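You operate a simulated robot arm through the tools that you are given. There is no shell and no other tool. Be economical: measure what you need, move in short steps, check, and stop when the job is done.

The job below is to be done with a simulated robot arm. You get a single attempt, and the scene is never put back.

Task
Stir the soup, cover it with the glass lid and keep it warm.
Fine: use the wooden spoon and put it back; press the warm key once the lid is on and leave the cooker on.

Only the result counts: the job must be done as asked and must still hold three seconds after the hand-in. Knocking over, shifting, dropping, spilling or breaking anything else fails it. A push-on lid holds only when it is set on centred and level and pressed home; a screw cap is set on level and turned clockwise until tight.

Robot
A 7-joint arm with a two-finger parallel gripper, fixed in place. Base frame: the origin is at the foot of the arm, x ahead of it, y to its left, z up. Readings come in mm, rad, newtons and seconds.
With the tool pointing down near the work surface it reaches from about 300 to 740 mm from the base axis. Its first joint turns from -2.007 to 2.007 rad. Payload 3.91 kg.
The tool frame sits at the grasp point between the pads (the TCP): z along the fingers, y along the line on which they close. The tips reach 30 mm beyond it. The gripper opens to 110 mm. The fingers are 20 mm wide and 10 mm thick; the gripper's body (48 by 112 mm) begins 55 mm behind the TCP.
Orientation is told as [roll, pitch, yaw] about the base's x, y, z axes, in that order, counted from this pose: with the fingers straight down and closing along the base's y, the tool's x points along the base's -x, its y along +y and its z along -z.

Tools
- The arm moves only by the tool servo_tool. Its argument "targets" is one flat list of numbers, 6 for each row, row after row: the shift along the base's x, y, z in m, then the turn, a rotation vector about the base's x, y, z in rad. In form: [dx, dy, dz, wx, wy, wz, dx, dy, dz, wx, wy, wz, ...]. A call has 1 to 20 rows; each row is the pose to reach, as a shift and turn from the pose commanded when the call began. "grip" is the gripper command, from -1 (fully open) to 1 (shut), values between in proportion, set as the call begins (left out, the last holds). A row lasts 0.2 s, in which the tool goes at most 50 mm and 0.15 rad; a call with a longer step from one row to the next is refused whole, and so is a gripper value outside its range. A pose out of reach is approached as far as the arm can. The call stops where the force on the tool passes 40 N (or 10 N more than at its start, if that is more) or the arm is blocked; 0.2 s more then pass. Each finger travels about 108 mm/s and halts on what it meets, pressing with about 32 N; the grip force reading is that of the motor and also rises with nothing between the fingers. The clock runs only during rows and for 0.2 s after the last one: add rows that repeat a pose to give the fingers time. It gives the time, the measured TCP pose, the force on the tool (base axes), the opening and the grip force at its end, in the units of the frame above (readings bear some noise), with the torque about the TCP (base axes, N m) and any sound that the robot's microphone picked up.
- Cameras (640 x 400 px; columns grow to the right, rows downward): "scene" is fixed at [217.6, -657.8, 1540.5]; the picture's right is [0.59, -0.81, 0.00], its down [-0.57, -0.41, -0.71] and it looks along [0.57, 0.41, -0.71] (base axes); focal length 260 px, centre (320, 200). "wrist" rides on the gripper at [72, 17, -103] in the tool frame; the picture's right is [-0.23, 0.97, 0.00], its down [-0.76, -0.18, -0.62] and it looks along [-0.61, -0.14, 0.78] (tool axes); focal length 222 px, centre (320, 200). There is no depth. A picture from a camera that has moved, and an enlarged one, comes with that camera's place and axes in the base frame and with its lens. The place of the scene camera against the robot may be out by one fixed shift of up to 12 mm in any direction.
- grab_frame(camera): a new picture of that camera. It takes no simulated time.
- slide_trunk(by): slides the trunk up (or, below 0, down) by that many mm; the arm rides with it, the base frame stays. It gives what a move gives, with no picture.
- inspect(camera, box): a new picture of the part [left, top, right, bottom] of that camera's present view, enlarged. It takes no simulated time.
- job_done(): hands the job in; it is judged then, once.

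Work in short steps. Places have to be worked out from the pictures, the camera data and where the tool is seen: move nearer, look again, correct. Check each grasp and each placing, and mend what went wrong. You have 120 turns and 76 pictures in all, those below and enlarged ones among them. Open the gripper and draw the arm clear of the work before you hand the job in, unless the task says otherwise; then end with one line.

The tools are called after "Call:" by a JSON object that holds its "method" and its "body". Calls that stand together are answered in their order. servo_tool: Moves the arm, as the interface text tells. Its arguments: {"type":"object","properties":{"targets":{"type":"array","items":{"type":"number"}},"grip":{"type":"number"}},"required":["targets"]} The other tools are called the same way: slide_trunk (by) slides the trunk up or down; grab_frame (camera) takes a picture; inspect (camera, box) takes an enlarged picture of a part of a camera's view; job_done () hands the job in.

At the start:

```text
time: 0.0
tool_pos: [470.3, -273.0, 1288.1]
tcp_rot: [0.001, 0.0, 0.0]
force: [0.5, -0.3, -0.4]
torque: [0.02, -0.03, 0.03]
gripper_width: 110.0
grasp_force: 0.1
trunk travel left (down, up): [-750.0, 240.0]
```

scene: 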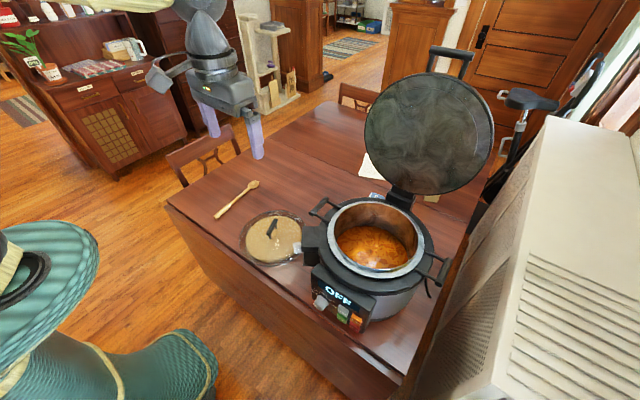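
wrist: 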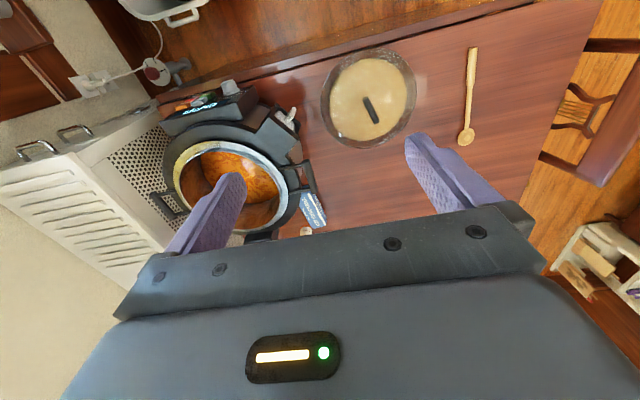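

The lid knob triangulates to roughly (593,-167,800), and the lid and spoon lie flat on the table. I'll enlarge the key areas before I move.

Call:
{"method": "inspect", "body": {"camera": "scene", "box": [290, 180, 470, 340]}}

Call:
{"method": "inspect", "body": {"camera": "scene", "box": [200, 160, 320, 280]}}

Call:
{"method": "inspect", "body": {"camera": "wrist", "box": [130, 30, 510, 270]}}

```text
2.50 times, centred on (380, 260) of scene
camera zoom: at [217.6, -657.8, 1540.5], right [0.59, -0.81, 0.0], down [-0.57, -0.41, -0.71], along [0.57, 0.41, -0.71], focal length 649 px, centre (170, 50)
```

zoom: 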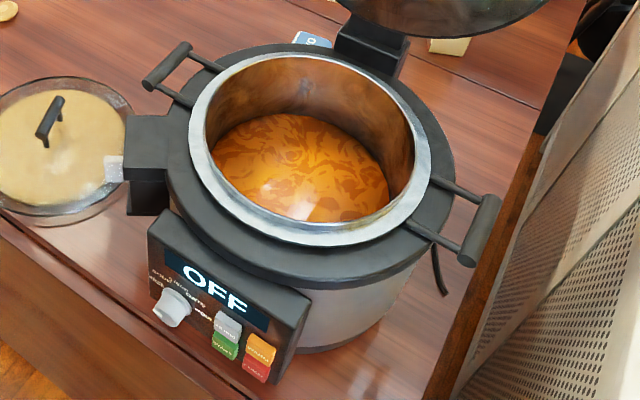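

```text
3.33 times, centred on (260, 220) of scene
camera zoom: at [217.6, -657.8, 1540.5], right [0.59, -0.81, 0.0], down [-0.57, -0.41, -0.71], along [0.57, 0.41, -0.71], focal length 866 px, centre (520, 133)
```

zoom: 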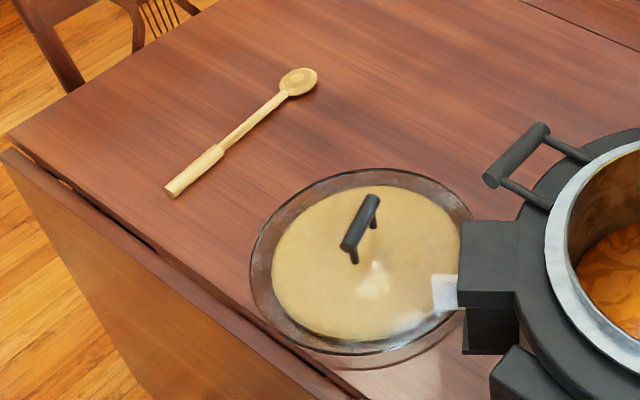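

```text
1.67 times, centred on (320, 150) of wrist
camera zoom: at [398.0, -256.8, 1391.4], right [0.23, 0.97, 0.0], down [0.76, -0.18, 0.62], along [0.61, -0.14, -0.78], focal length 370 px, centre (320, 283)
```

zoom: 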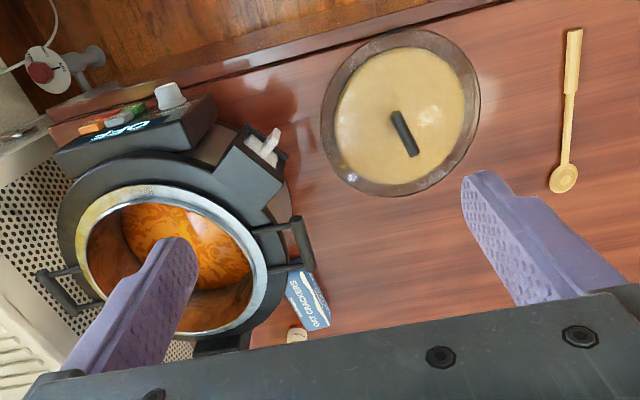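

The cooker is at about (645,-530) with its rim near z≈960, and its panel faces the arm. I'll lower the trunk by 200 mm, still clear of everything, and look from closer.

Call:
{"method": "slide_trunk", "body": {"by": -200}}

Call:
{"method": "grab_frame", "body": {"camera": "wrist"}}

Call:
{"method": "grab_frame", "body": {"camera": "scene"}}

```text
time: 2.2
tool_pos: [469.4, -272.0, 1087.3]
tcp_rot: [0.001, 0.001, -0.001]
force: [-0.3, 0.6, 0.4]
torque: [0.0, 0.0, -0.03]
gripper_width: 110.0
grasp_force: 0.0
trunk travel left (down, up): [-550.0, 440.0]
```

```text
70 pictures are left
camera wrist: at [397.9, -256.8, 1191.5], right [0.23, 0.97, 0.0], down [0.76, -0.18, 0.62], along [0.61, -0.14, -0.78], focal length 222 px, centre (320, 200)
```

wrist: 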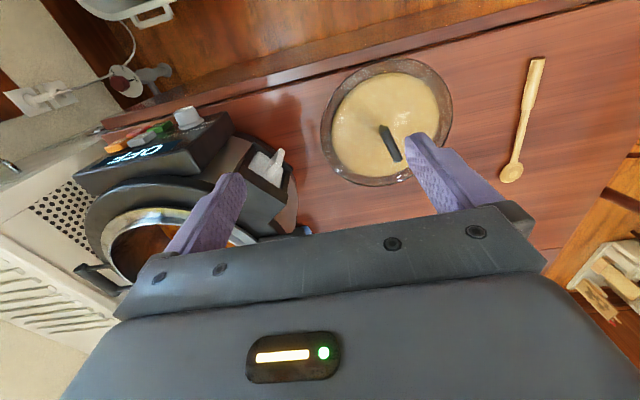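

```text
69 pictures are left
```

scene: 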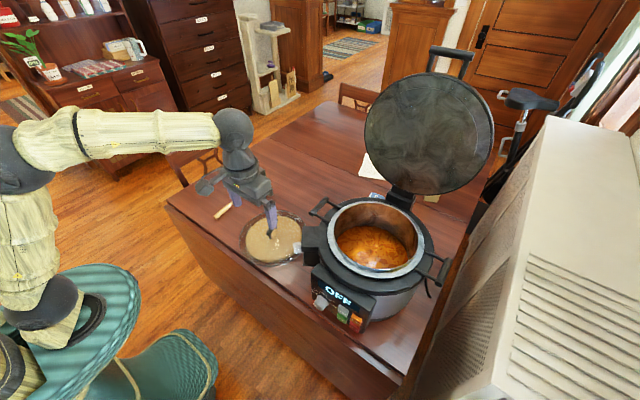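

From the two wrist views, the lid knob is at about (591,-172,815), the spoon runs from (534,94) to (771,119) on a table at z≈743, and the panel knob is at about (459,-468,863). I'll move back so the wrist camera faces the panel and the pot.

Call:
{"method": "servo_tool", "body": {"targets": [-0.025, -0.033, -0.006, 0, 0, 0, -0.05, -0.066, -0.012, 0, 0, 0, -0.075, -0.1, -0.018, 0, 0, 0, -0.1, -0.133, -0.024, 0, 0, 0, -0.125, -0.166, -0.03, 0, 0, 0, -0.147, -0.198, -0.037, 0, 0, 0]}}

Call:
{"method": "grab_frame", "body": {"camera": "wrist"}}

```text
time: 3.6
tool_pos: [323.7, -470.6, 1050.6]
tcp_rot: [-0.001, -0.001, 0.0]
force: [0.0, 1.3, 0.2]
torque: [0.03, 0.02, 0.04]
gripper_width: 110.0
grasp_force: 0.1
trunk travel left (down, up): [-550.0, 440.0]
```

```text
68 pictures are left
camera wrist: at [251.2, -455.5, 1154.3], right [0.23, 0.97, 0.0], down [0.76, -0.18, 0.62], along [0.61, -0.14, -0.78], focal length 222 px, centre (320, 200)
```

wrist: 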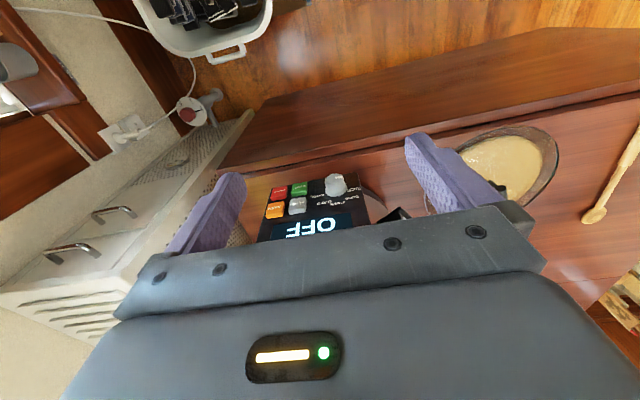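

Call:
{"method": "inspect", "body": {"camera": "wrist", "box": [240, 160, 400, 260]}}

```text
4.00 times, centred on (320, 210) of wrist
camera zoom: at [251.2, -455.5, 1154.3], right [0.23, 0.97, 0.0], down [0.76, -0.18, 0.62], along [0.61, -0.14, -0.78], focal length 888 px, centre (320, 160)
```

zoom: 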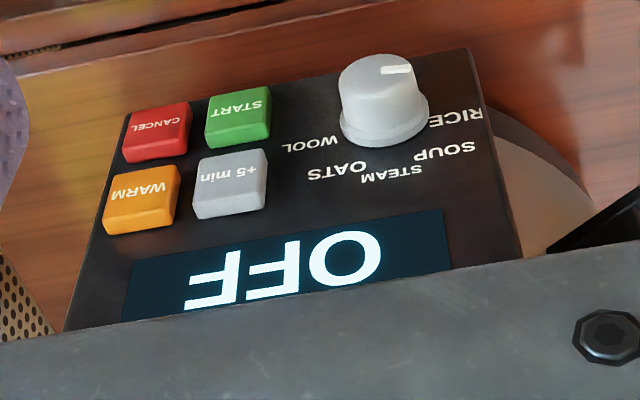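

The panel reads OFF, and the orange WARM key is at about (469,-580,884). Next I'll rise and look down into the pot to fix the rim centre and size.

Call:
{"method": "servo_tool", "body": {"targets": [0, 0, 0.05, 0, 0, 0, 0.01, 0, 0.097, 0, 0, 0, 0.055, -0.01, 0.11, 0, 0, 0, 0.1, -0.02, 0.12, 0, 0, 0, 0.145, -0.03, 0.13, 0, 0, 0, 0.19, -0.04, 0.14, 0, 0, 0, 0.228, -0.046, 0.147, 0, 0, 0]}}

Call:
{"method": "grab_frame", "body": {"camera": "wrist"}}

```text
time: 5.2
tool_pos: [435.7, -450.9, 1145.7]
tcp_rot: [0.0, 0.0, 0.001]
force: [-0.2, 0.0, -0.3]
torque: [0.03, 0.03, -0.02]
gripper_width: 110.0
grasp_force: 0.0
out of reach, approached as far as the arm can: row 4, 5, 6, 7
trunk travel left (down, up): [-550.0, 440.0]
```

```text
66 pictures are left
camera wrist: at [363.5, -435.6, 1249.4], right [0.23, 0.97, 0.0], down [0.76, -0.18, 0.62], along [0.61, -0.14, -0.78], focal length 222 px, centre (320, 200)
```

wrist: 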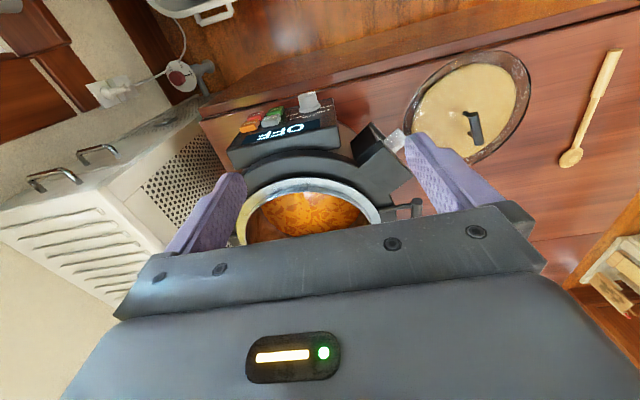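

The rim comes out centred near (655,-533) at z≈960, about 840 mm from the base axis, so reach is the issue. The shoulder seems low, so I'll raise the trunk and test how far out the arm gets above the pot.

Call:
{"method": "slide_trunk", "body": {"by": 200}}

Call:
{"method": "servo_tool", "body": {"targets": [0.03, -0.01, -0.02, 0, 0, 0, 0.06, -0.02, -0.04, 0, 0, 0, 0.09, -0.03, -0.06, 0, 0, 0, 0.12, -0.04, -0.08, 0, 0, 0, 0.15, -0.05, -0.1, 0, 0, 0, 0.18, -0.06, -0.12, 0, 0, 0, 0.2, -0.07, -0.14, 0, 0, 0]}}

Call:
{"method": "grab_frame", "body": {"camera": "wrist"}}

Call:
{"method": "grab_frame", "body": {"camera": "scene"}}

```text
time: 7.3
tool_pos: [435.1, -452.1, 1346.2]
tcp_rot: [0.0, 0.0, -0.001]
force: [-0.7, -0.2, -0.3]
torque: [0.0, 0.01, -0.04]
gripper_width: 110.1
grasp_force: 0.1
trunk travel left (down, up): [-750.0, 240.0]
```

```text
time: 8.9
tool_pos: [561.8, -438.0, 1189.0]
tcp_rot: [-0.001, 0.003, 0.0]
force: [0.6, 0.4, -0.7]
torque: [-0.04, -0.01, 0.04]
gripper_width: 110.1
grasp_force: 0.0
out of reach, approached as far as the arm can: row 1, 2, 3, 4, 5, 6, 7
trunk travel left (down, up): [-750.0, 240.0]
```

```text
65 pictures are left
camera wrist: at [490.2, -422.3, 1292.8], right [0.23, 0.97, 0.0], down [0.76, -0.18, 0.62], along [0.61, -0.14, -0.78], focal length 222 px, centre (320, 200)
```

wrist: 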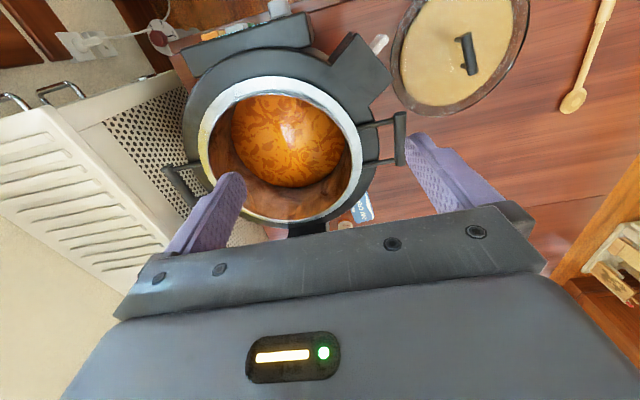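

```text
64 pictures are left
```

scene: 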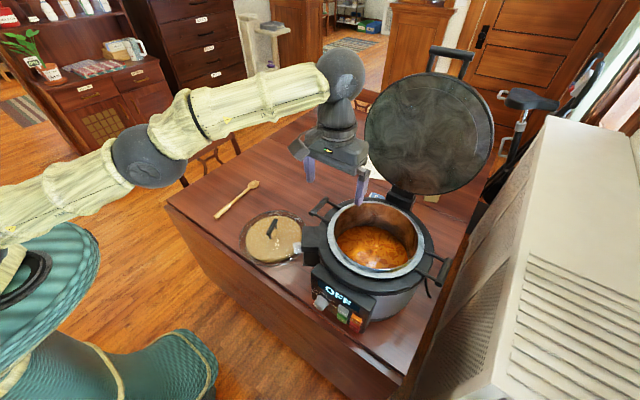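

I can now see the whole pot: rim centre near (650,-522), outer diameter about 270 mm. The lid is about 245 mm across, so it should sit on the metal ring. First the spoon: I'll move above it and look.

Call:
{"method": "servo_tool", "body": {"targets": [0, 0.041, 0, 0, 0, 0, 0, 0.082, 0, 0, 0, 0, 0, 0.123, 0, 0, 0, 0, 0, 0.164, 0, 0, 0, 0, 0, 0.205, -0.02, 0, 0, 0, 0, 0.246, -0.04, 0, 0, 0, 0, 0.287, -0.06, 0, 0, 0, 0, 0.328, -0.08, 0, 0, 0, 0, 0.369, -0.1, 0, 0, 0, 0, 0.41, -0.12, 0, 0, 0, 0, 0.451, -0.14, 0, 0, 0, 0, 0.492, -0.16, 0, 0, 0, 0, 0.536, -0.18, 0, 0, 0]}}

Call:
{"method": "grab_frame", "body": {"camera": "wrist"}}

```text
time: 11.7
tool_pos: [560.4, 97.9, 1009.7]
tcp_rot: [0.0, 0.001, -0.002]
force: [0.5, 0.4, 0.1]
torque: [-0.01, 0.03, 0.0]
gripper_width: 110.1
grasp_force: 0.1
trunk travel left (down, up): [-750.0, 240.0]
```

```text
63 pictures are left
camera wrist: at [488.4, 114.1, 1113.5], right [0.23, 0.97, 0.0], down [0.76, -0.18, 0.62], along [0.61, -0.14, -0.78], focal length 222 px, centre (320, 200)
```

wrist: 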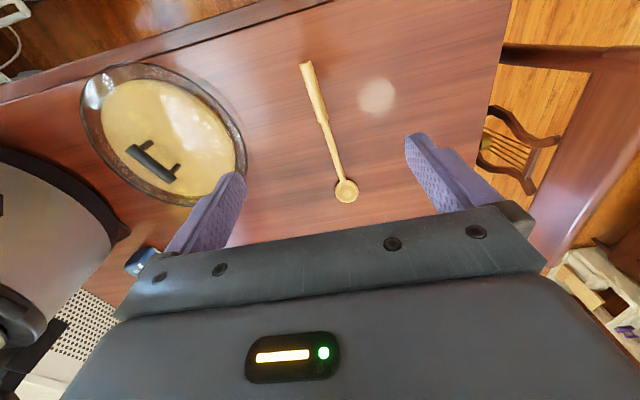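

The spoon handle runs from (526,86) to a neck at (615,97), with the bowl at (758,106). To point the spoon down in the pot with the fingers reaching outward, I need to grasp it with the tool turned about 180°, so I'll test that wrist yaw.

Call:
{"method": "servo_tool", "body": {"targets": [0, 0, 0, 0, 0, -0.148, 0, 0, 0, 0, 0, -0.296, 0, 0, 0, 0, 0, -0.444, 0, 0, 0, 0, 0, -0.592, 0, 0, 0, 0, 0, -0.74, 0, 0, 0, 0, 0, -0.888, 0, 0, 0, 0, 0, -1.036, 0, 0, 0, 0, 0, -1.184, 0, 0, 0, 0, 0, -1.332, 0, 0, 0, 0, 0, -1.48, 0, 0, 0, 0, 0, -1.628, 0, 0, 0, 0, 0, -1.776, 0, 0, 0, 0, 0, -1.924, 0, 0, 0, 0, 0, -2.072, 0, 0, 0, 0, 0, -2.22, 0, 0, 0, 0, 0, -2.368, 0, 0, 0, 0, 0, -2.516, 0, 0, 0, 0, 0, -2.664, 0, 0, 0, 0, 0, -2.812, 0, 0, 0, 0, 0, -2.96]}}

```text
time: 15.9
tool_pos: [560.7, 96.7, 1011.9]
tcp_rot: [0.0, -0.001, -2.962]
force: [-0.4, -0.3, -0.6]
torque: [0.01, 0.02, -0.02]
gripper_width: 109.8
grasp_force: 0.2
trunk travel left (down, up): [-750.0, 240.0]
```

The yaw works. I'll complete it to match the spoon's heading and descend to z≈850.

Call:
{"method": "servo_tool", "body": {"targets": [0.001, -0.002, -0.045, 0, 0, -0.05, 0.001, -0.004, -0.09, 0, 0, -0.092, 0.001, -0.005, -0.13, 0, 0, -0.092, 0.001, -0.006, -0.162, 0, 0, -0.092]}}

Call:
{"method": "grab_frame", "body": {"camera": "wrist"}}

Call:
{"method": "grab_frame", "body": {"camera": "scene"}}

```text
time: 16.9
tool_pos: [562.0, 90.7, 849.5]
tcp_rot: [-0.001, 0.0, -3.055]
force: [-0.3, -1.0, -0.4]
torque: [-0.03, -0.01, 0.03]
gripper_width: 110.1
grasp_force: 0.0
trunk travel left (down, up): [-750.0, 240.0]
```

```text
62 pictures are left
camera wrist: at [635.9, 79.5, 951.5], right [-0.14, -0.99, 0.0], down [-0.77, 0.11, 0.62], along [-0.62, 0.09, -0.78], focal length 222 px, centre (320, 200)
```

wrist: 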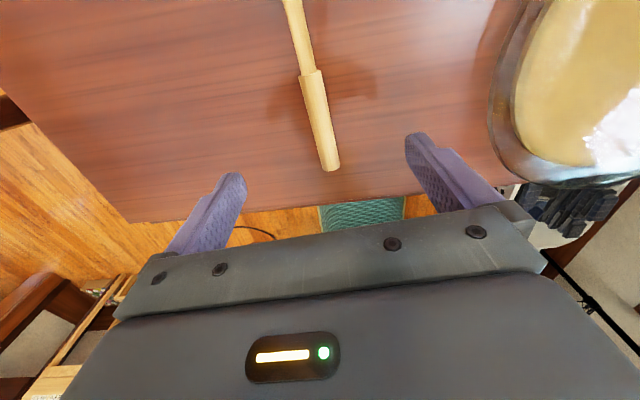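

```text
61 pictures are left
```

scene: 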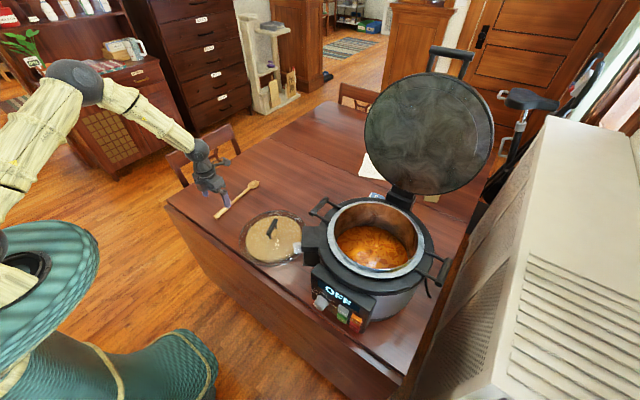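

The handle line passes y≈89 at x=562, matching the tool, but the height estimate is uncertain (handle at 755–767). I'll go down to z=800 and check.

Call:
{"method": "servo_tool", "body": {"targets": [0, -0.001, -0.03, 0, 0, 0, 0, -0.002, -0.05, 0, 0, 0], "grip": -0.3}}

Call:
{"method": "grab_frame", "body": {"camera": "wrist"}}

```text
time: 17.5
tool_pos: [560.9, 89.0, 798.3]
tcp_rot: [0.002, 0.0, -3.052]
force: [0.1, -0.7, 0.2]
torque: [0.0, 0.0, -0.01]
gripper_width: 71.6
grasp_force: 0.0
trunk travel left (down, up): [-750.0, 240.0]
```

```text
60 pictures are left
camera wrist: at [635.4, 77.7, 901.2], right [-0.14, -0.99, 0.0], down [-0.77, 0.11, 0.62], along [-0.62, 0.09, -0.78], focal length 222 px, centre (320, 200)
```

wrist: 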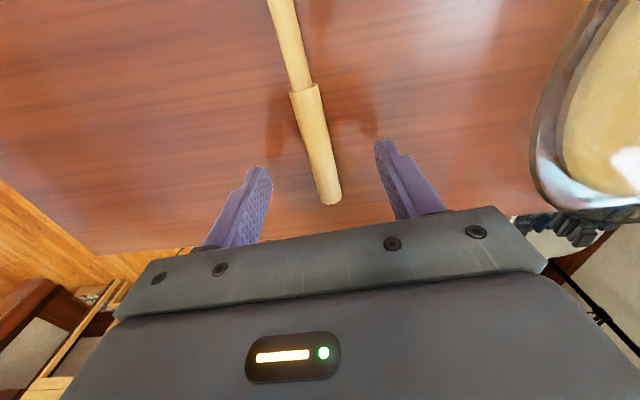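

The handle end is now at z≈761, so the table is about 752. I'll go down to z=785 in small rows, then close on the handle.

Call:
{"method": "servo_tool", "body": {"targets": [0, 0, -0.006, 0, 0, 0, 0, 0, -0.01, 0, 0, 0, 0, 0, -0.013, 0, 0, 0, 0, 0, -0.013, 0, 0, 0]}}

Call:
{"method": "grab_frame", "body": {"camera": "wrist"}}

```text
time: 18.5
tool_pos: [561.6, 90.4, 787.1]
tcp_rot: [0.001, 0.0, -3.053]
force: [-0.4, -0.5, -0.4]
torque: [0.02, -0.02, 0.02]
gripper_width: 71.7
grasp_force: 0.1
trunk travel left (down, up): [-750.0, 240.0]
```

```text
59 pictures are left
camera wrist: at [635.3, 77.6, 889.5], right [-0.14, -0.99, 0.0], down [-0.77, 0.11, 0.62], along [-0.62, 0.09, -0.78], focal length 222 px, centre (320, 200)
```

wrist: 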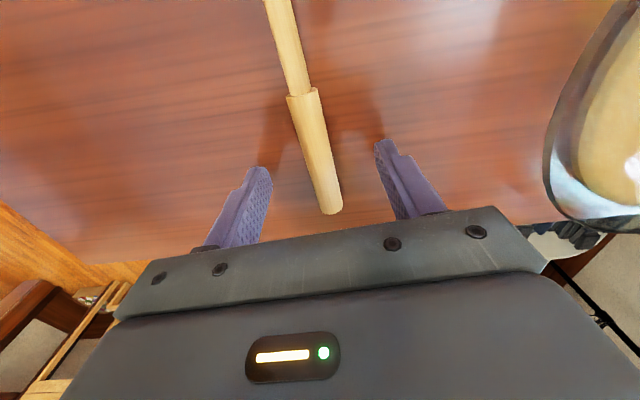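

No contact yet, so I'll creep another 8 mm down in small rows.

Call:
{"method": "servo_tool", "body": {"targets": [0, 0, -0.002, 0, 0, 0, 0, 0, -0.004, 0, 0, 0, 0, 0, -0.006, 0, 0, 0, 0, 0, -0.008, 0, 0, 0]}}

```text
time: 19.5
tool_pos: [560.5, 88.4, 779.9]
tcp_rot: [0.0, 0.002, -3.051]
force: [-2.1, -0.3, 14.4]
torque: [-0.12, 0.21, 0.02]
gripper_width: 71.4
grasp_force: 0.1
trunk travel left (down, up): [-750.0, 240.0]
```

The tips touched lightly at TCP z≈780, so the table is at about 750. I'll lift 3 mm and close.

Call:
{"method": "servo_tool", "body": {"targets": [0, 0, 0.004, 0, 0, 0, 0, 0, 0.004, 0, 0, 0, 0, 0, 0.004, 0, 0, 0, 0, 0, 0.004, 0, 0, 0, 0, 0, 0.004, 0, 0, 0], "grip": 1}}

Call:
{"method": "grab_frame", "body": {"camera": "wrist"}}

```text
time: 20.7
tool_pos: [561.7, 88.5, 782.5]
tcp_rot: [0.0, 0.0, -3.051]
force: [-0.2, 0.8, -0.5]
torque: [-0.02, 0.03, 0.01]
gripper_width: 16.3
grasp_force: 32.1
trunk travel left (down, up): [-750.0, 240.0]
```

```text
58 pictures are left
camera wrist: at [635.0, 77.5, 885.8], right [-0.14, -0.99, 0.0], down [-0.77, 0.11, 0.62], along [-0.62, 0.09, -0.78], focal length 222 px, centre (320, 200)
```

wrist: 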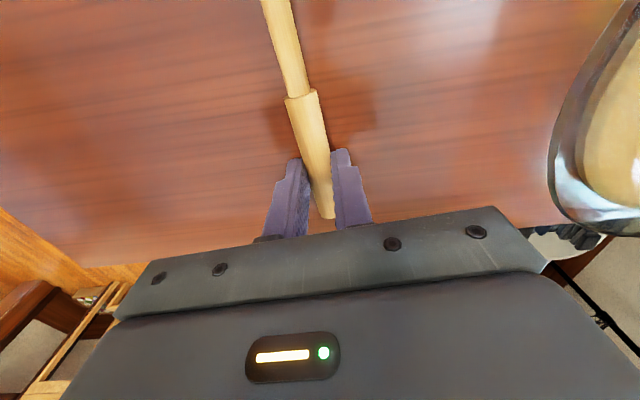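

Good grasp: 16 mm wide, 32 N, at pose (561.6, 88.6, 782.5) with yaw -3.051. I'll lift straight up and check how the spoon hangs.

Call:
{"method": "servo_tool", "body": {"targets": [0, 0, 0.015, 0, 0, 0, 0, 0, 0.045, 0, 0, 0, 0, 0, 0.085, 0, 0, 0, 0, 0, 0.125, 0, 0, 0, 0, 0, 0.17, 0, 0, 0, 0, 0, 0.215, 0, 0, 0, 0, 0, 0.26, 0, 0, 0, 0, 0, 0.3, 0, 0, 0]}}

Call:
{"method": "grab_frame", "body": {"camera": "wrist"}}

Call:
{"method": "inspect", "body": {"camera": "scene", "box": [140, 60, 340, 200]}}

```text
time: 22.5
tool_pos: [560.5, 87.8, 1083.6]
tcp_rot: [0.001, 0.0, -3.052]
force: [-0.5, -0.1, 0.4]
torque: [0.01, 0.05, 0.01]
gripper_width: 16.5
grasp_force: 31.9
trunk travel left (down, up): [-750.0, 240.0]
```

```text
57 pictures are left
camera wrist: at [634.9, 77.1, 1186.1], right [-0.14, -0.99, 0.0], down [-0.77, 0.11, 0.62], along [-0.62, 0.09, -0.78], focal length 222 px, centre (320, 200)
```

wrist: 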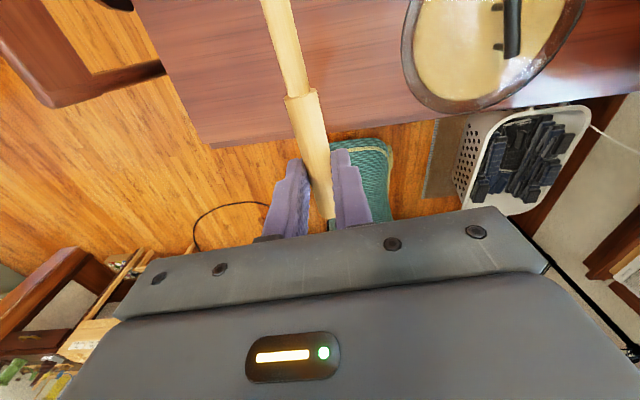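

```text
2.86 times, centred on (240, 130) of scene
camera zoom: at [217.6, -657.8, 1540.5], right [0.59, -0.81, 0.0], down [-0.57, -0.41, -0.71], along [0.57, 0.41, -0.71], focal length 742 px, centre (549, 400)
```

zoom: 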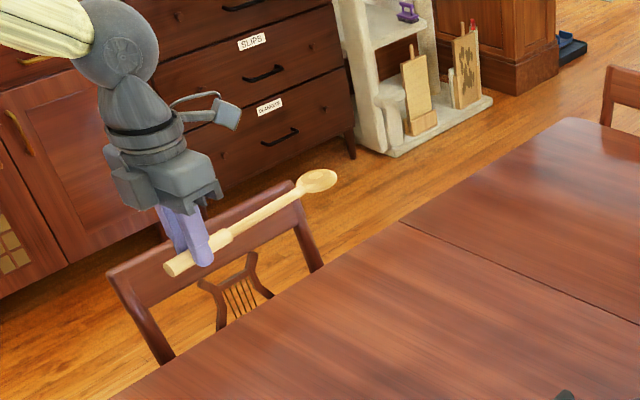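

The spoon is held firmly and level. I'll turn the yaw back to -0.68 while moving toward the cooker at a safe height.

Call:
{"method": "servo_tool", "body": {"targets": [0, 0, 0.01, 0, 0, 0.14, 0, 0, 0.02, 0, 0, 0.28, 0, 0, 0.03, 0, 0, 0.42, 0, -0.02, 0.04, 0, 0, 0.56, 0, -0.04, 0.05, 0, 0, 0.7, 0, -0.06, 0.06, 0, 0, 0.84, 0, -0.08, 0.07, 0, 0, 0.98, 0, -0.1, 0.08, 0, 0, 1.12, 0, -0.12, 0.09, 0, 0, 1.26, 0, -0.14, 0.1, 0, 0, 1.4, 0, -0.16, 0.1, 0, 0, 1.54, 0, -0.18, 0.1, 0, 0, 1.68, 0, -0.2, 0.1, 0, 0, 1.82, 0, -0.22, 0.1, 0, 0, 1.96, 0, -0.24, 0.1, 0, 0, 2.1, 0, -0.26, 0.1, 0, 0, 2.24, 0, -0.28, 0.1, 0, 0, 2.371, 0, -0.3, 0.1, 0, 0, 2.371]}}

```text
time: 26.3
tool_pos: [561.4, -211.0, 1182.0]
tcp_rot: [-0.002, 0.001, -0.679]
force: [-0.5, -1.1, -0.4]
torque: [-0.03, -0.04, -0.01]
gripper_width: 16.1
grasp_force: 32.4
trunk travel left (down, up): [-750.0, 240.0]
```

Now I'll tilt the tool outward by 80° so the spoon hangs nearly vertical, staying over open table space.

Call:
{"method": "servo_tool", "body": {"targets": [0, 0, 0.005, -0.088, -0.109, 0, 0, 0, 0.01, -0.176, -0.218, 0, 0, 0, 0.015, -0.264, -0.326, 0, 0, 0, 0.02, -0.352, -0.435, 0, 0, 0, 0.025, -0.44, -0.544, 0, 0, 0, 0.03, -0.528, -0.653, 0, 0, 0, 0.035, -0.616, -0.761, 0, 0, 0, 0.04, -0.704, -0.87, 0, 0, 0, 0.045, -0.793, -0.979, 0, 0, 0, 0.05, -0.879, -1.085, 0, 0, 0, 0.05, -0.879, -1.085, 0]}}

Call:
{"method": "grab_frame", "body": {"camera": "scene"}}

Call:
{"method": "grab_frame", "body": {"camera": "wrist"}}

```text
time: 28.7
tool_pos: [560.2, -211.5, 1233.2]
tcp_rot: [0.003, -1.398, -0.682]
force: [-0.7, -1.1, -0.7]
torque: [-0.02, -0.02, 0.01]
gripper_width: 16.6
grasp_force: 32.1
trunk travel left (down, up): [-750.0, 240.0]
```

```text
55 pictures are left
```

scene: 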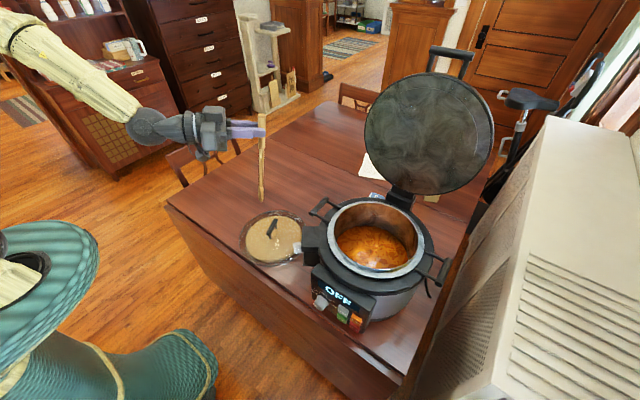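

```text
54 pictures are left
camera wrist: at [483.2, -127.3, 1178.7], right [0.64, 0.73, 0.22], down [-0.49, 0.17, 0.86], along [0.59, -0.66, 0.46], focal length 222 px, centre (320, 200)
```

wrist: 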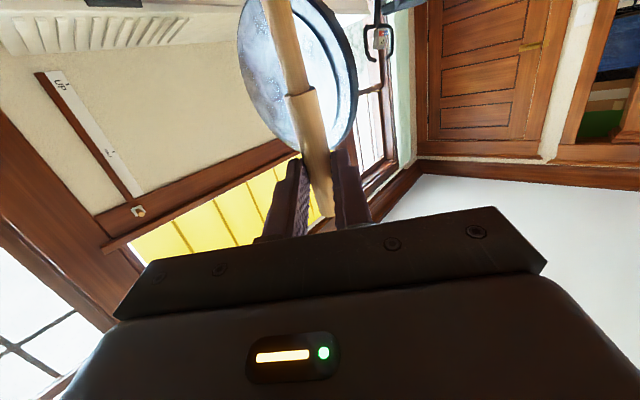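

The spoon hangs nearly vertical. I'll carry it over the pot centre with the bowl about 60 mm above the rim.

Call:
{"method": "servo_tool", "body": {"targets": [0.012, -0.04, 0, 0, 0, 0, 0.024, -0.08, 0, 0, 0, 0, 0.036, -0.12, 0, 0, 0, 0, 0.049, -0.16, 0, 0, 0, 0, 0.061, -0.2, 0, 0, 0, 0, 0.074, -0.24, 0, 0, 0, 0, 0.086, -0.28, 0, 0, 0, 0, 0.098, -0.317, 0, 0, 0, 0]}}

Call:
{"method": "inspect", "body": {"camera": "scene", "box": [260, 80, 500, 320]}}

```text
time: 30.5
tool_pos: [658.7, -529.8, 1230.9]
tcp_rot: [0.004, -1.396, -0.686]
force: [0.1, -0.8, 0.5]
torque: [-0.02, -0.01, -0.01]
gripper_width: 16.5
grasp_force: 32.2
trunk travel left (down, up): [-750.0, 240.0]
```

```text
1.67 times, centred on (380, 200) of scene
camera zoom: at [217.6, -657.8, 1540.5], right [0.59, -0.81, 0.0], down [-0.57, -0.41, -0.71], along [0.57, 0.41, -0.71], focal length 433 px, centre (220, 200)
```

zoom: 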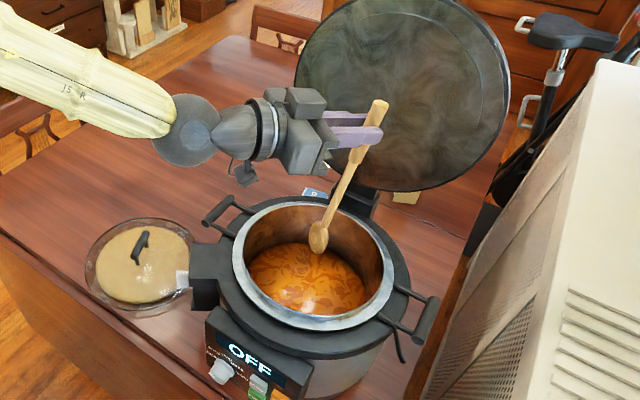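

The bowl projects exactly where I predicted, so the geometry holds, and it sits over the pot centre. I'll lower it into the soup, watching the force.

Call:
{"method": "servo_tool", "body": {"targets": [-0.002, 0, -0.03, 0, 0, 0, -0.004, 0, -0.06, 0, 0, 0, -0.006, 0, -0.09, 0, 0, 0, -0.006, 0, -0.12, 0, 0, 0, -0.006, 0, -0.145, 0, 0, 0, -0.006, 0, -0.165, 0, 0, 0, -0.006, 0, -0.178, 0, 0, 0, -0.006, 0, -0.178, 0, 0, 0]}}

Call:
{"method": "inspect", "body": {"camera": "scene", "box": [290, 130, 470, 310]}}

```text
time: 32.3
tool_pos: [651.5, -527.3, 1067.8]
tcp_rot: [0.005, -1.417, -0.686]
force: [3.5, -4.0, 37.5]
torque: [0.12, -0.02, 0.04]
gripper_width: 16.5
grasp_force: 32.0
trunk travel left (down, up): [-750.0, 240.0]
```

```text
2.22 times, centred on (380, 220) of scene
camera zoom: at [217.6, -657.8, 1540.5], right [0.59, -0.81, 0.0], down [-0.57, -0.41, -0.71], along [0.57, 0.41, -0.71], focal length 577 px, centre (187, 156)
```

zoom: 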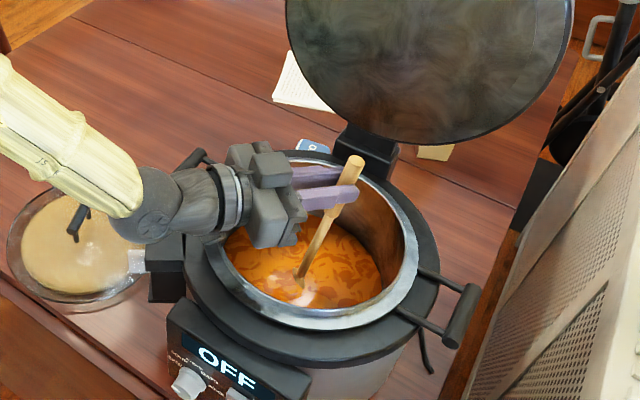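

The force of 37 N means the spoon touched the pot bottom, with the bowl well under the surface. I'll raise it 14 mm and stir a circle of 45 mm radius.

Call:
{"method": "servo_tool", "body": {"targets": [0, 0, 0.012, 0, 0, 0, 0.02, 0, 0.014, 0, 0, 0, 0.045, 0, 0.014, 0, 0, 0, 0.0416, 0.0172, 0.014, 0, 0, 0, 0.0318, 0.0318, 0.014, 0, 0, 0, 0.0172, 0.0416, 0.014, 0, 0, 0, 0, 0.045, 0.014, 0, 0, 0, -0.0172, 0.0416, 0.014, 0, 0, 0, -0.0318, 0.0318, 0.014, 0, 0, 0, -0.0416, 0.0172, 0.014, 0, 0, 0, -0.045, 0, 0.014, 0, 0, 0, -0.0416, -0.0172, 0.014, 0, 0, 0, -0.0318, -0.0318, 0.014, 0, 0, 0, -0.0172, -0.0416, 0.014, 0, 0, 0, 0, -0.045, 0.014, 0, 0, 0, 0.0172, -0.0416, 0.014, 0, 0, 0, 0.0318, -0.0318, 0.014, 0, 0, 0, 0.0416, -0.0172, 0.014, 0, 0, 0, 0.045, 0, 0.014, 0, 0, 0]}}

Call:
{"method": "inspect", "body": {"camera": "scene", "box": [290, 130, 470, 310]}}

```text
time: 33.1
tool_pos: [676.9, -526.5, 1071.1]
tcp_rot: [-0.039, -1.39, -0.647]
force: [-27.4, 21.5, 22.2]
torque: [3.71, 4.32, 0.66]
gripper_width: 16.5
grasp_force: 31.6
trunk travel left (down, up): [-750.0, 240.0]
stopped in row 3: the force on the tool passed its limit at 73 N (the readings are from after the stop); the commanded pose is now the measured one
```

```text
2.22 times, centred on (380, 220) of scene
camera zoom: at [217.6, -657.8, 1540.5], right [0.59, -0.81, 0.0], down [-0.57, -0.41, -0.71], along [0.57, 0.41, -0.71], focal length 577 px, centre (187, 156)
```

zoom: 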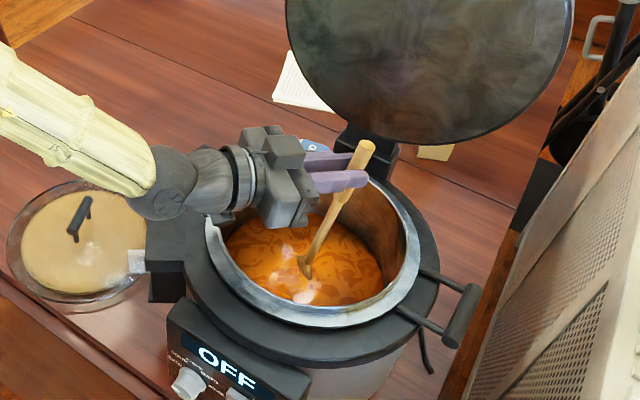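

The push stopped on friction: the commanded z was still below contact, so the bowl was dragging on the pot bottom. I'll lift 8 mm from here and re-read.

Call:
{"method": "servo_tool", "body": {"targets": [-0.004, 0.002, 0.004, 0, 0, 0, -0.008, 0.004, 0.008, 0, 0, 0, -0.008, 0.004, 0.008, 0, 0, 0]}}

Call:
{"method": "inspect", "body": {"camera": "scene", "box": [330, 170, 430, 270]}}

```text
time: 33.9
tool_pos: [674.1, -525.4, 1070.7]
tcp_rot: [-0.026, -1.385, -0.662]
force: [0.0, -0.2, -0.4]
torque: [-0.01, 0.03, -0.02]
gripper_width: 16.7
grasp_force: 32.4
trunk travel left (down, up): [-750.0, 240.0]
```

```text
4.00 times, centred on (380, 220) of scene
camera zoom: at [217.6, -657.8, 1540.5], right [0.59, -0.81, 0.0], down [-0.57, -0.41, -0.71], along [0.57, 0.41, -0.71], focal length 1039 px, centre (80, 120)
```

zoom: 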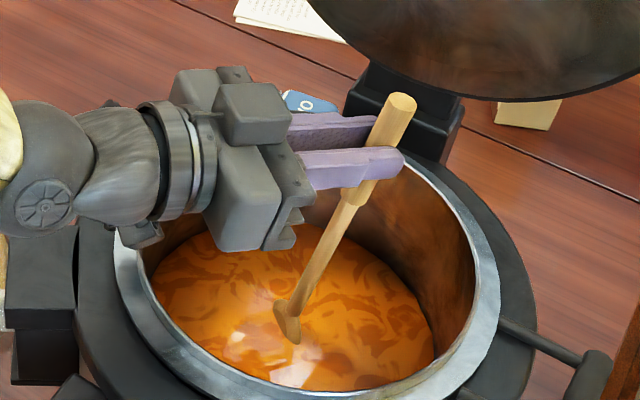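

The force is now zero with TCP z=1071. I'll lower slowly here in 3 mm steps to find exactly where resistance begins.

Call:
{"method": "servo_tool", "body": {"targets": [0, 0, -0.003, 0, 0, 0, 0, 0, -0.006, 0, 0, 0, 0, 0, -0.009, 0, 0, 0, 0, 0, -0.009, 0, 0, 0]}}

Call:
{"method": "inspect", "body": {"camera": "scene", "box": [330, 170, 430, 270]}}

```text
time: 34.9
tool_pos: [672.8, -524.3, 1068.1]
tcp_rot: [-0.023, -1.394, -0.661]
force: [1.5, -0.2, 26.3]
torque: [2.38, 2.26, -0.13]
gripper_width: 16.4
grasp_force: 32.1
trunk travel left (down, up): [-750.0, 240.0]
```

```text
4.00 times, centred on (380, 220) of scene
camera zoom: at [217.6, -657.8, 1540.5], right [0.59, -0.81, 0.0], down [-0.57, -0.41, -0.71], along [0.57, 0.41, -0.71], focal length 1039 px, centre (80, 120)
```

zoom: 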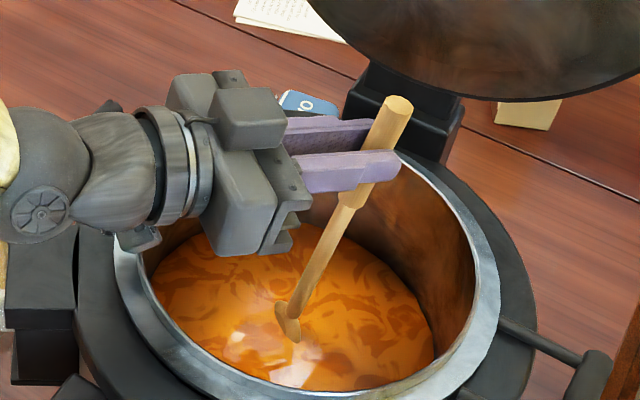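

Here the torque puts the contact about 125 mm behind the TCP, so the wrist camera housing is resting on the pot rim. I'll lift out, reduce the tilt to 65° so the camera sits higher, and recentre the bowl.

Call:
{"method": "servo_tool", "body": {"targets": [0, 0, 0.03, 0, 0, 0, 0, 0, 0.07, 0, 0, 0, 0, 0, 0.11, 0, 0, 0, 0, 0, 0.14, 0, 0, 0, 0.008, -0.013, 0.14, 0.055, 0.068, 0, 0.016, -0.026, 0.14, 0.11, 0.136, 0, 0.024, -0.039, 0.14, 0.163, 0.205, 0, 0.024, -0.039, 0.14, 0.163, 0.205, 0]}}

Call:
{"method": "inspect", "body": {"camera": "scene", "box": [290, 110, 470, 290]}}

```text
time: 36.7
tool_pos: [697.1, -564.7, 1203.9]
tcp_rot: [-0.019, -1.121, -0.667]
force: [-0.5, 0.4, -0.8]
torque: [-0.01, 0.0, -0.05]
gripper_width: 16.4
grasp_force: 32.2
trunk travel left (down, up): [-750.0, 240.0]
```

```text
2.22 times, centred on (380, 200) of scene
camera zoom: at [217.6, -657.8, 1540.5], right [0.59, -0.81, 0.0], down [-0.57, -0.41, -0.71], along [0.57, 0.41, -0.71], focal length 577 px, centre (187, 200)
```

zoom: 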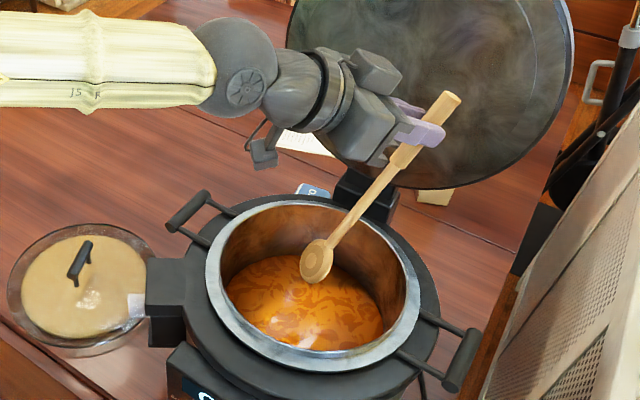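

The tilt is now 64° and the camera housing is clearly higher. I'll descend carefully with the bowl near the pot centre.

Call:
{"method": "servo_tool", "body": {"targets": [0, 0, -0.03, 0, 0, 0, 0, 0, -0.06, 0, 0, 0, 0, 0, -0.09, 0, 0, 0, 0, 0, -0.11, 0, 0, 0, 0, 0, -0.125, 0, 0, 0, 0, 0, -0.13, 0, 0, 0, 0, 0, -0.135, 0, 0, 0, 0, 0, -0.14, 0, 0, 0, 0, 0, -0.14, 0, 0, 0]}}

Call:
{"method": "inspect", "body": {"camera": "scene", "box": [330, 170, 430, 270]}}

```text
time: 38.7
tool_pos: [697.7, -564.8, 1062.6]
tcp_rot: [-0.018, -1.122, -0.667]
force: [-0.1, 0.1, -0.9]
torque: [0.0, -0.01, -0.02]
gripper_width: 16.4
grasp_force: 32.4
trunk travel left (down, up): [-750.0, 240.0]
```

```text
4.00 times, centred on (380, 220) of scene
camera zoom: at [217.6, -657.8, 1540.5], right [0.59, -0.81, 0.0], down [-0.57, -0.41, -0.71], along [0.57, 0.41, -0.71], focal length 1039 px, centre (80, 120)
```

zoom: 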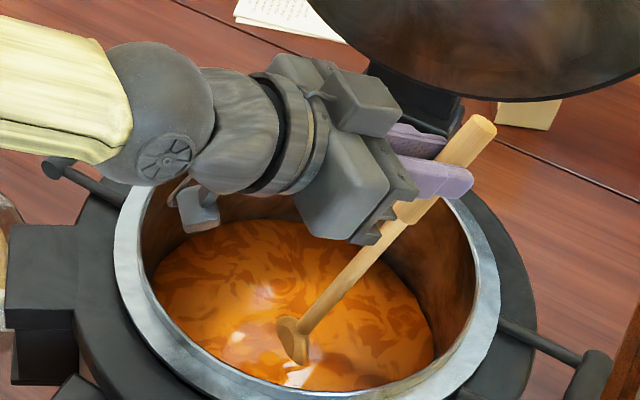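

There is no contact and the bowl is just entering the surface. I'll go 16 mm lower in small steps.

Call:
{"method": "servo_tool", "body": {"targets": [0, 0, -0.004, 0, 0, 0, 0, 0, -0.008, 0, 0, 0, 0, 0, -0.012, 0, 0, 0, 0, 0, -0.016, 0, 0, 0, 0, 0, -0.016, 0, 0, 0]}}

Call:
{"method": "inspect", "body": {"camera": "scene", "box": [330, 170, 430, 270]}}

```text
time: 39.9
tool_pos: [698.1, -565.7, 1052.9]
tcp_rot: [-0.022, -1.134, -0.665]
force: [7.3, -6.7, 24.2]
torque: [-0.22, -0.24, 0.03]
gripper_width: 16.5
grasp_force: 31.9
trunk travel left (down, up): [-750.0, 240.0]
```

```text
4.00 times, centred on (380, 220) of scene
camera zoom: at [217.6, -657.8, 1540.5], right [0.59, -0.81, 0.0], down [-0.57, -0.41, -0.71], along [0.57, 0.41, -0.71], focal length 1039 px, centre (80, 120)
```

zoom: 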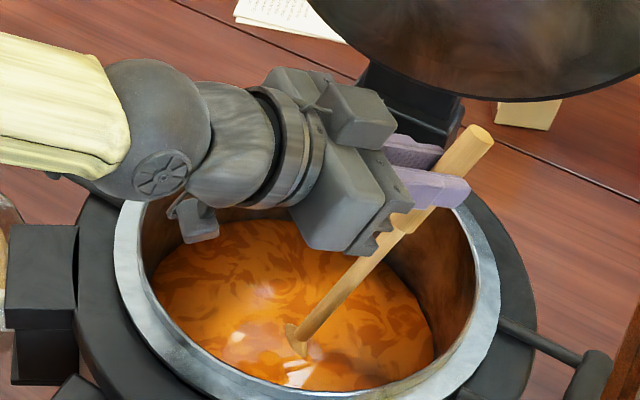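

The force now runs along the spoon, so its tip is on the pot bottom with the bowl in the soup and the camera clear. I'll lift 12 mm from the commanded pose and stir a slow circle of 35 mm radius.

Call:
{"method": "servo_tool", "body": {"targets": [0, 0, 0.012, 0, 0, 0, -0.02, 0.003, 0.012, 0, 0, 0, -0.043, 0.006, 0.012, 0, 0, 0, -0.0403, -0.0074, 0.012, 0, 0, 0, -0.0327, -0.0187, 0.012, 0, 0, 0, -0.0214, -0.0263, 0.012, 0, 0, 0, -0.008, -0.029, 0.012, 0, 0, 0, 0.0054, -0.0263, 0.012, 0, 0, 0, 0.0167, -0.0187, 0.012, 0, 0, 0, 0.0243, -0.0074, 0.012, 0, 0, 0, 0.027, 0.006, 0.012, 0, 0, 0, 0.0243, 0.0194, 0.012, 0, 0, 0, 0.0167, 0.0307, 0.012, 0, 0, 0, 0.0054, 0.0383, 0.012, 0, 0, 0, -0.008, 0.041, 0.012, 0, 0, 0, -0.0214, 0.0383, 0.012, 0, 0, 0, -0.0327, 0.0307, 0.012, 0, 0, 0, -0.0403, 0.0194, 0.012, 0, 0, 0, -0.043, 0.006, 0.012, 0, 0, 0]}}

Call:
{"method": "inspect", "body": {"camera": "scene", "box": [330, 170, 430, 270]}}

```text
time: 43.9
tool_pos: [653.8, -558.7, 1058.6]
tcp_rot: [-0.021, -1.123, -0.668]
force: [0.3, 1.4, -0.8]
torque: [0.0, 0.0, 0.01]
gripper_width: 16.6
grasp_force: 31.6
trunk travel left (down, up): [-750.0, 240.0]
```

```text
4.00 times, centred on (380, 220) of scene
camera zoom: at [217.6, -657.8, 1540.5], right [0.59, -0.81, 0.0], down [-0.57, -0.41, -0.71], along [0.57, 0.41, -0.71], focal length 1039 px, centre (80, 120)
```

zoom: 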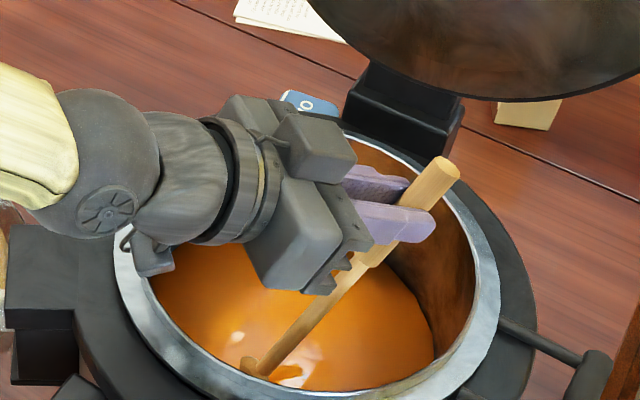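

The soup's pattern has turned uniform, so the stirring registers. I'll add one more loop to be thorough.

Call:
{"method": "servo_tool", "body": {"targets": [0.0027, -0.0134, 0, 0, 0, 0, 0.0103, -0.0247, 0, 0, 0, 0, 0.0216, -0.0323, 0, 0, 0, 0, 0.035, -0.035, 0, 0, 0, 0, 0.0484, -0.0323, 0, 0, 0, 0, 0.0597, -0.0247, 0, 0, 0, 0, 0.0673, -0.0134, 0, 0, 0, 0, 0.07, 0, 0, 0, 0, 0, 0.0673, 0.0134, 0, 0, 0, 0, 0.0597, 0.0247, 0, 0, 0, 0, 0.0484, 0.0323, 0, 0, 0, 0, 0.035, 0.035, 0, 0, 0, 0, 0.0216, 0.0323, 0, 0, 0, 0, 0.0103, 0.0247, 0, 0, 0, 0, 0.0027, 0.0134, 0, 0, 0, 0, 0, 0, 0, 0, 0, 0, 0.015, 0, 0, 0, 0, 0, 0.035, 0, 0, 0, 0, 0]}}

Call:
{"method": "inspect", "body": {"camera": "scene", "box": [330, 170, 430, 270]}}

```text
time: 47.7
tool_pos: [690.6, -560.4, 1060.0]
tcp_rot: [-0.021, -1.122, -0.666]
force: [-0.5, 0.0, -0.7]
torque: [-0.02, -0.06, 0.05]
gripper_width: 16.6
grasp_force: 32.0
trunk travel left (down, up): [-750.0, 240.0]
```

```text
4.00 times, centred on (380, 220) of scene
camera zoom: at [217.6, -657.8, 1540.5], right [0.59, -0.81, 0.0], down [-0.57, -0.41, -0.71], along [0.57, 0.41, -0.71], focal length 1039 px, centre (80, 120)
```

zoom: 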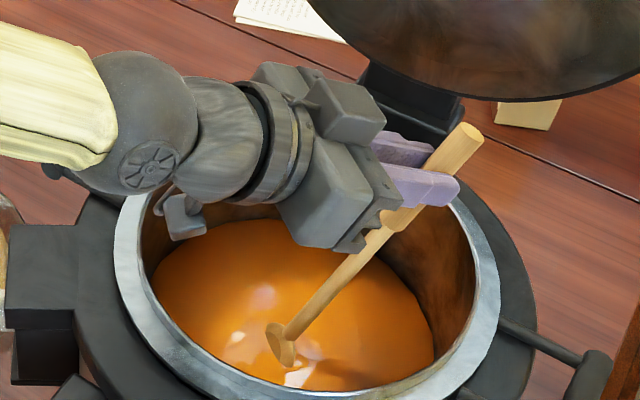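

The soup is fully stirred. I'll lift the spoon straight out.

Call:
{"method": "servo_tool", "body": {"targets": [-0.006, 0.005, 0.03, 0, 0, 0, -0.012, 0.01, 0.06, 0, 0, 0, -0.018, 0.014, 0.09, 0, 0, 0, -0.018, 0.014, 0.12, 0, 0, 0, -0.018, 0.014, 0.15, 0, 0, 0, -0.018, 0.014, 0.18, 0, 0, 0, -0.018, 0.014, 0.2, 0, 0, 0, -0.018, 0.014, 0.2, 0, 0, 0, -0.018, 0.014, 0.2, 0, 0, 0]}}

Call:
{"method": "inspect", "body": {"camera": "scene", "box": [290, 90, 470, 270]}}

```text
time: 49.7
tool_pos: [671.6, -544.9, 1260.3]
tcp_rot: [-0.02, -1.122, -0.666]
force: [-0.3, -0.5, -0.4]
torque: [0.0, 0.0, -0.01]
gripper_width: 16.2
grasp_force: 31.9
trunk travel left (down, up): [-750.0, 240.0]
```

```text
2.22 times, centred on (380, 180) of scene
camera zoom: at [217.6, -657.8, 1540.5], right [0.59, -0.81, 0.0], down [-0.57, -0.41, -0.71], along [0.57, 0.41, -0.71], focal length 577 px, centre (187, 244)
```

zoom: 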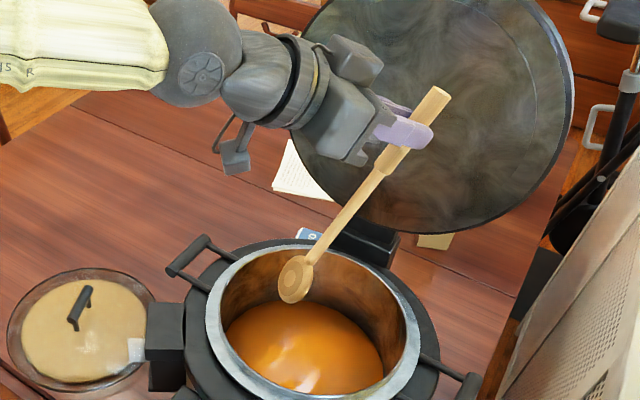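

The spoon is clear of the rim. I'll carry it back over open table.

Call:
{"method": "servo_tool", "body": {"targets": [-0.012, 0.044, 0, 0, 0, 0, -0.025, 0.088, 0, 0, 0, 0, -0.037, 0.132, 0, 0, 0, 0, -0.05, 0.176, 0, 0, 0, 0, -0.062, 0.22, 0, 0, 0, 0, -0.075, 0.264, 0, 0, 0, 0, -0.087, 0.308, 0, 0, 0, 0, -0.1, 0.352, 0, 0, 0, 0, -0.112, 0.395, 0, 0, 0, 0]}}

Call:
{"method": "servo_tool", "body": {"targets": [0, 0, 0, 0.087, 0.11, 0, 0, 0, -0.01, 0.173, 0.22, 0, 0, 0.02, -0.02, 0.26, 0.33, 0, 0, 0.04, -0.03, 0.347, 0.441, 0, 0, 0.06, -0.04, 0.434, 0.551, 0, 0, 0.08, -0.05, 0.52, 0.661, 0, 0, 0.1, -0.06, 0.607, 0.771, 0, 0, 0.12, -0.07, 0.693, 0.882, 0, 0, 0.12, -0.07, 0.693, 0.882, 0]}}

```text
time: 51.7
tool_pos: [558.9, -148.5, 1259.4]
tcp_rot: [-0.022, -1.124, -0.666]
force: [0.7, -0.8, -0.8]
torque: [0.0, -0.02, -0.03]
gripper_width: 16.5
grasp_force: 32.0
trunk travel left (down, up): [-750.0, 240.0]
```

```text
time: 53.7
tool_pos: [559.6, -29.8, 1189.5]
tcp_rot: [-0.021, 0.0, -0.667]
force: [-0.3, -1.2, -0.7]
torque: [-0.03, -0.03, 0.0]
gripper_width: 16.5
grasp_force: 32.0
trunk travel left (down, up): [-750.0, 240.0]
```

Level again. I'll yaw back to -3.051 while moving over the spoon's original place.

Call:
{"method": "servo_tool", "body": {"targets": [0, 0, 0, 0, 0, -0.145, 0, 0, 0, 0, 0, -0.29, 0, 0, 0, 0, 0, -0.435, 0, 0.01, 0, 0, 0, -0.58, 0, 0.02, 0, 0, 0, -0.725, 0, 0.03, 0, 0, 0, -0.87, 0, 0.04, 0, 0, 0, -1.015, 0, 0.05, -0.01, 0, 0, -1.16, 0, 0.06, -0.02, 0, 0, -1.305, 0, 0.07, -0.03, 0, 0, -1.45, 0, 0.08, -0.04, 0, 0, -1.595, 0, 0.09, -0.05, 0, 0, -1.74, 0, 0.1, -0.06, 0, 0, -1.885, 0.002, 0.11, -0.07, 0, 0, -2.03, 0.002, 0.118, -0.08, 0, 0, -2.175, 0.002, 0.118, -0.09, 0, 0, -2.32, 0.002, 0.118, -0.1, 0, 0, -2.384, 0.002, 0.118, -0.1, 0, 0, -2.384]}}

```text
time: 57.5
tool_pos: [560.9, 87.4, 1088.6]
tcp_rot: [-0.02, 0.0, -3.052]
force: [-0.3, -0.3, -1.1]
torque: [-0.03, 0.06, 0.04]
gripper_width: 16.5
grasp_force: 32.2
trunk travel left (down, up): [-750.0, 240.0]
```

I'll correct the small roll, descend to 880, and compare the spoon's lie with how it was just after the grasp.

Call:
{"method": "servo_tool", "body": {"targets": [0, 0.001, -0.04, -0.01, -0.001, 0, 0, 0.001, -0.08, -0.0205, -0.002, 0, 0, 0.001, -0.12, -0.0205, -0.002, 0, 0, 0.001, -0.16, -0.0205, -0.002, 0, 0, 0.001, -0.2, -0.0205, -0.002, 0, 0, 0.001, -0.2, -0.0205, -0.002, 0]}}

Call:
{"method": "grab_frame", "body": {"camera": "wrist"}}

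Call:
{"method": "inspect", "body": {"camera": "scene", "box": [180, 120, 300, 240]}}

```text
time: 58.9
tool_pos: [560.6, 89.0, 888.9]
tcp_rot: [0.001, -0.001, -3.051]
force: [0.5, -0.6, -1.4]
torque: [0.02, 0.07, 0.0]
gripper_width: 16.5
grasp_force: 31.5
trunk travel left (down, up): [-750.0, 240.0]
```

```text
42 pictures are left
camera wrist: at [636.0, 78.8, 992.7], right [-0.14, -0.99, 0.0], down [-0.77, 0.11, 0.62], along [-0.62, 0.09, -0.78], focal length 222 px, centre (320, 200)
```

wrist: 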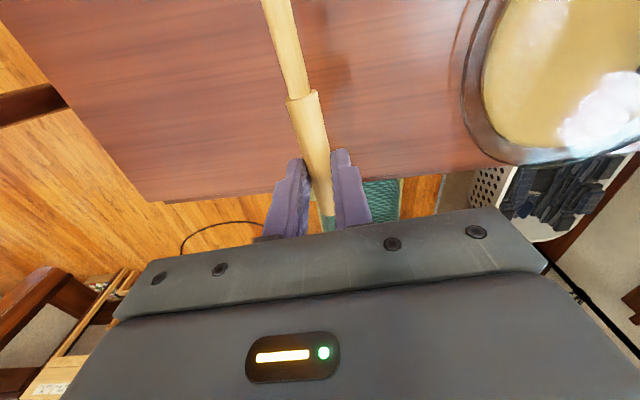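

```text
3.33 times, centred on (240, 180) of scene
camera zoom: at [217.6, -657.8, 1540.5], right [0.59, -0.81, 0.0], down [-0.57, -0.41, -0.71], along [0.57, 0.41, -0.71], focal length 866 px, centre (587, 267)
```

zoom: 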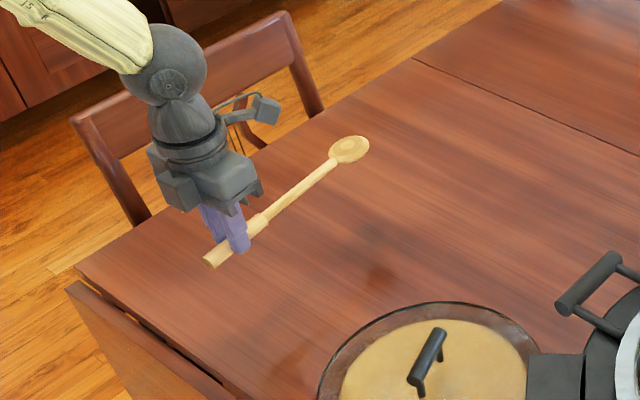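

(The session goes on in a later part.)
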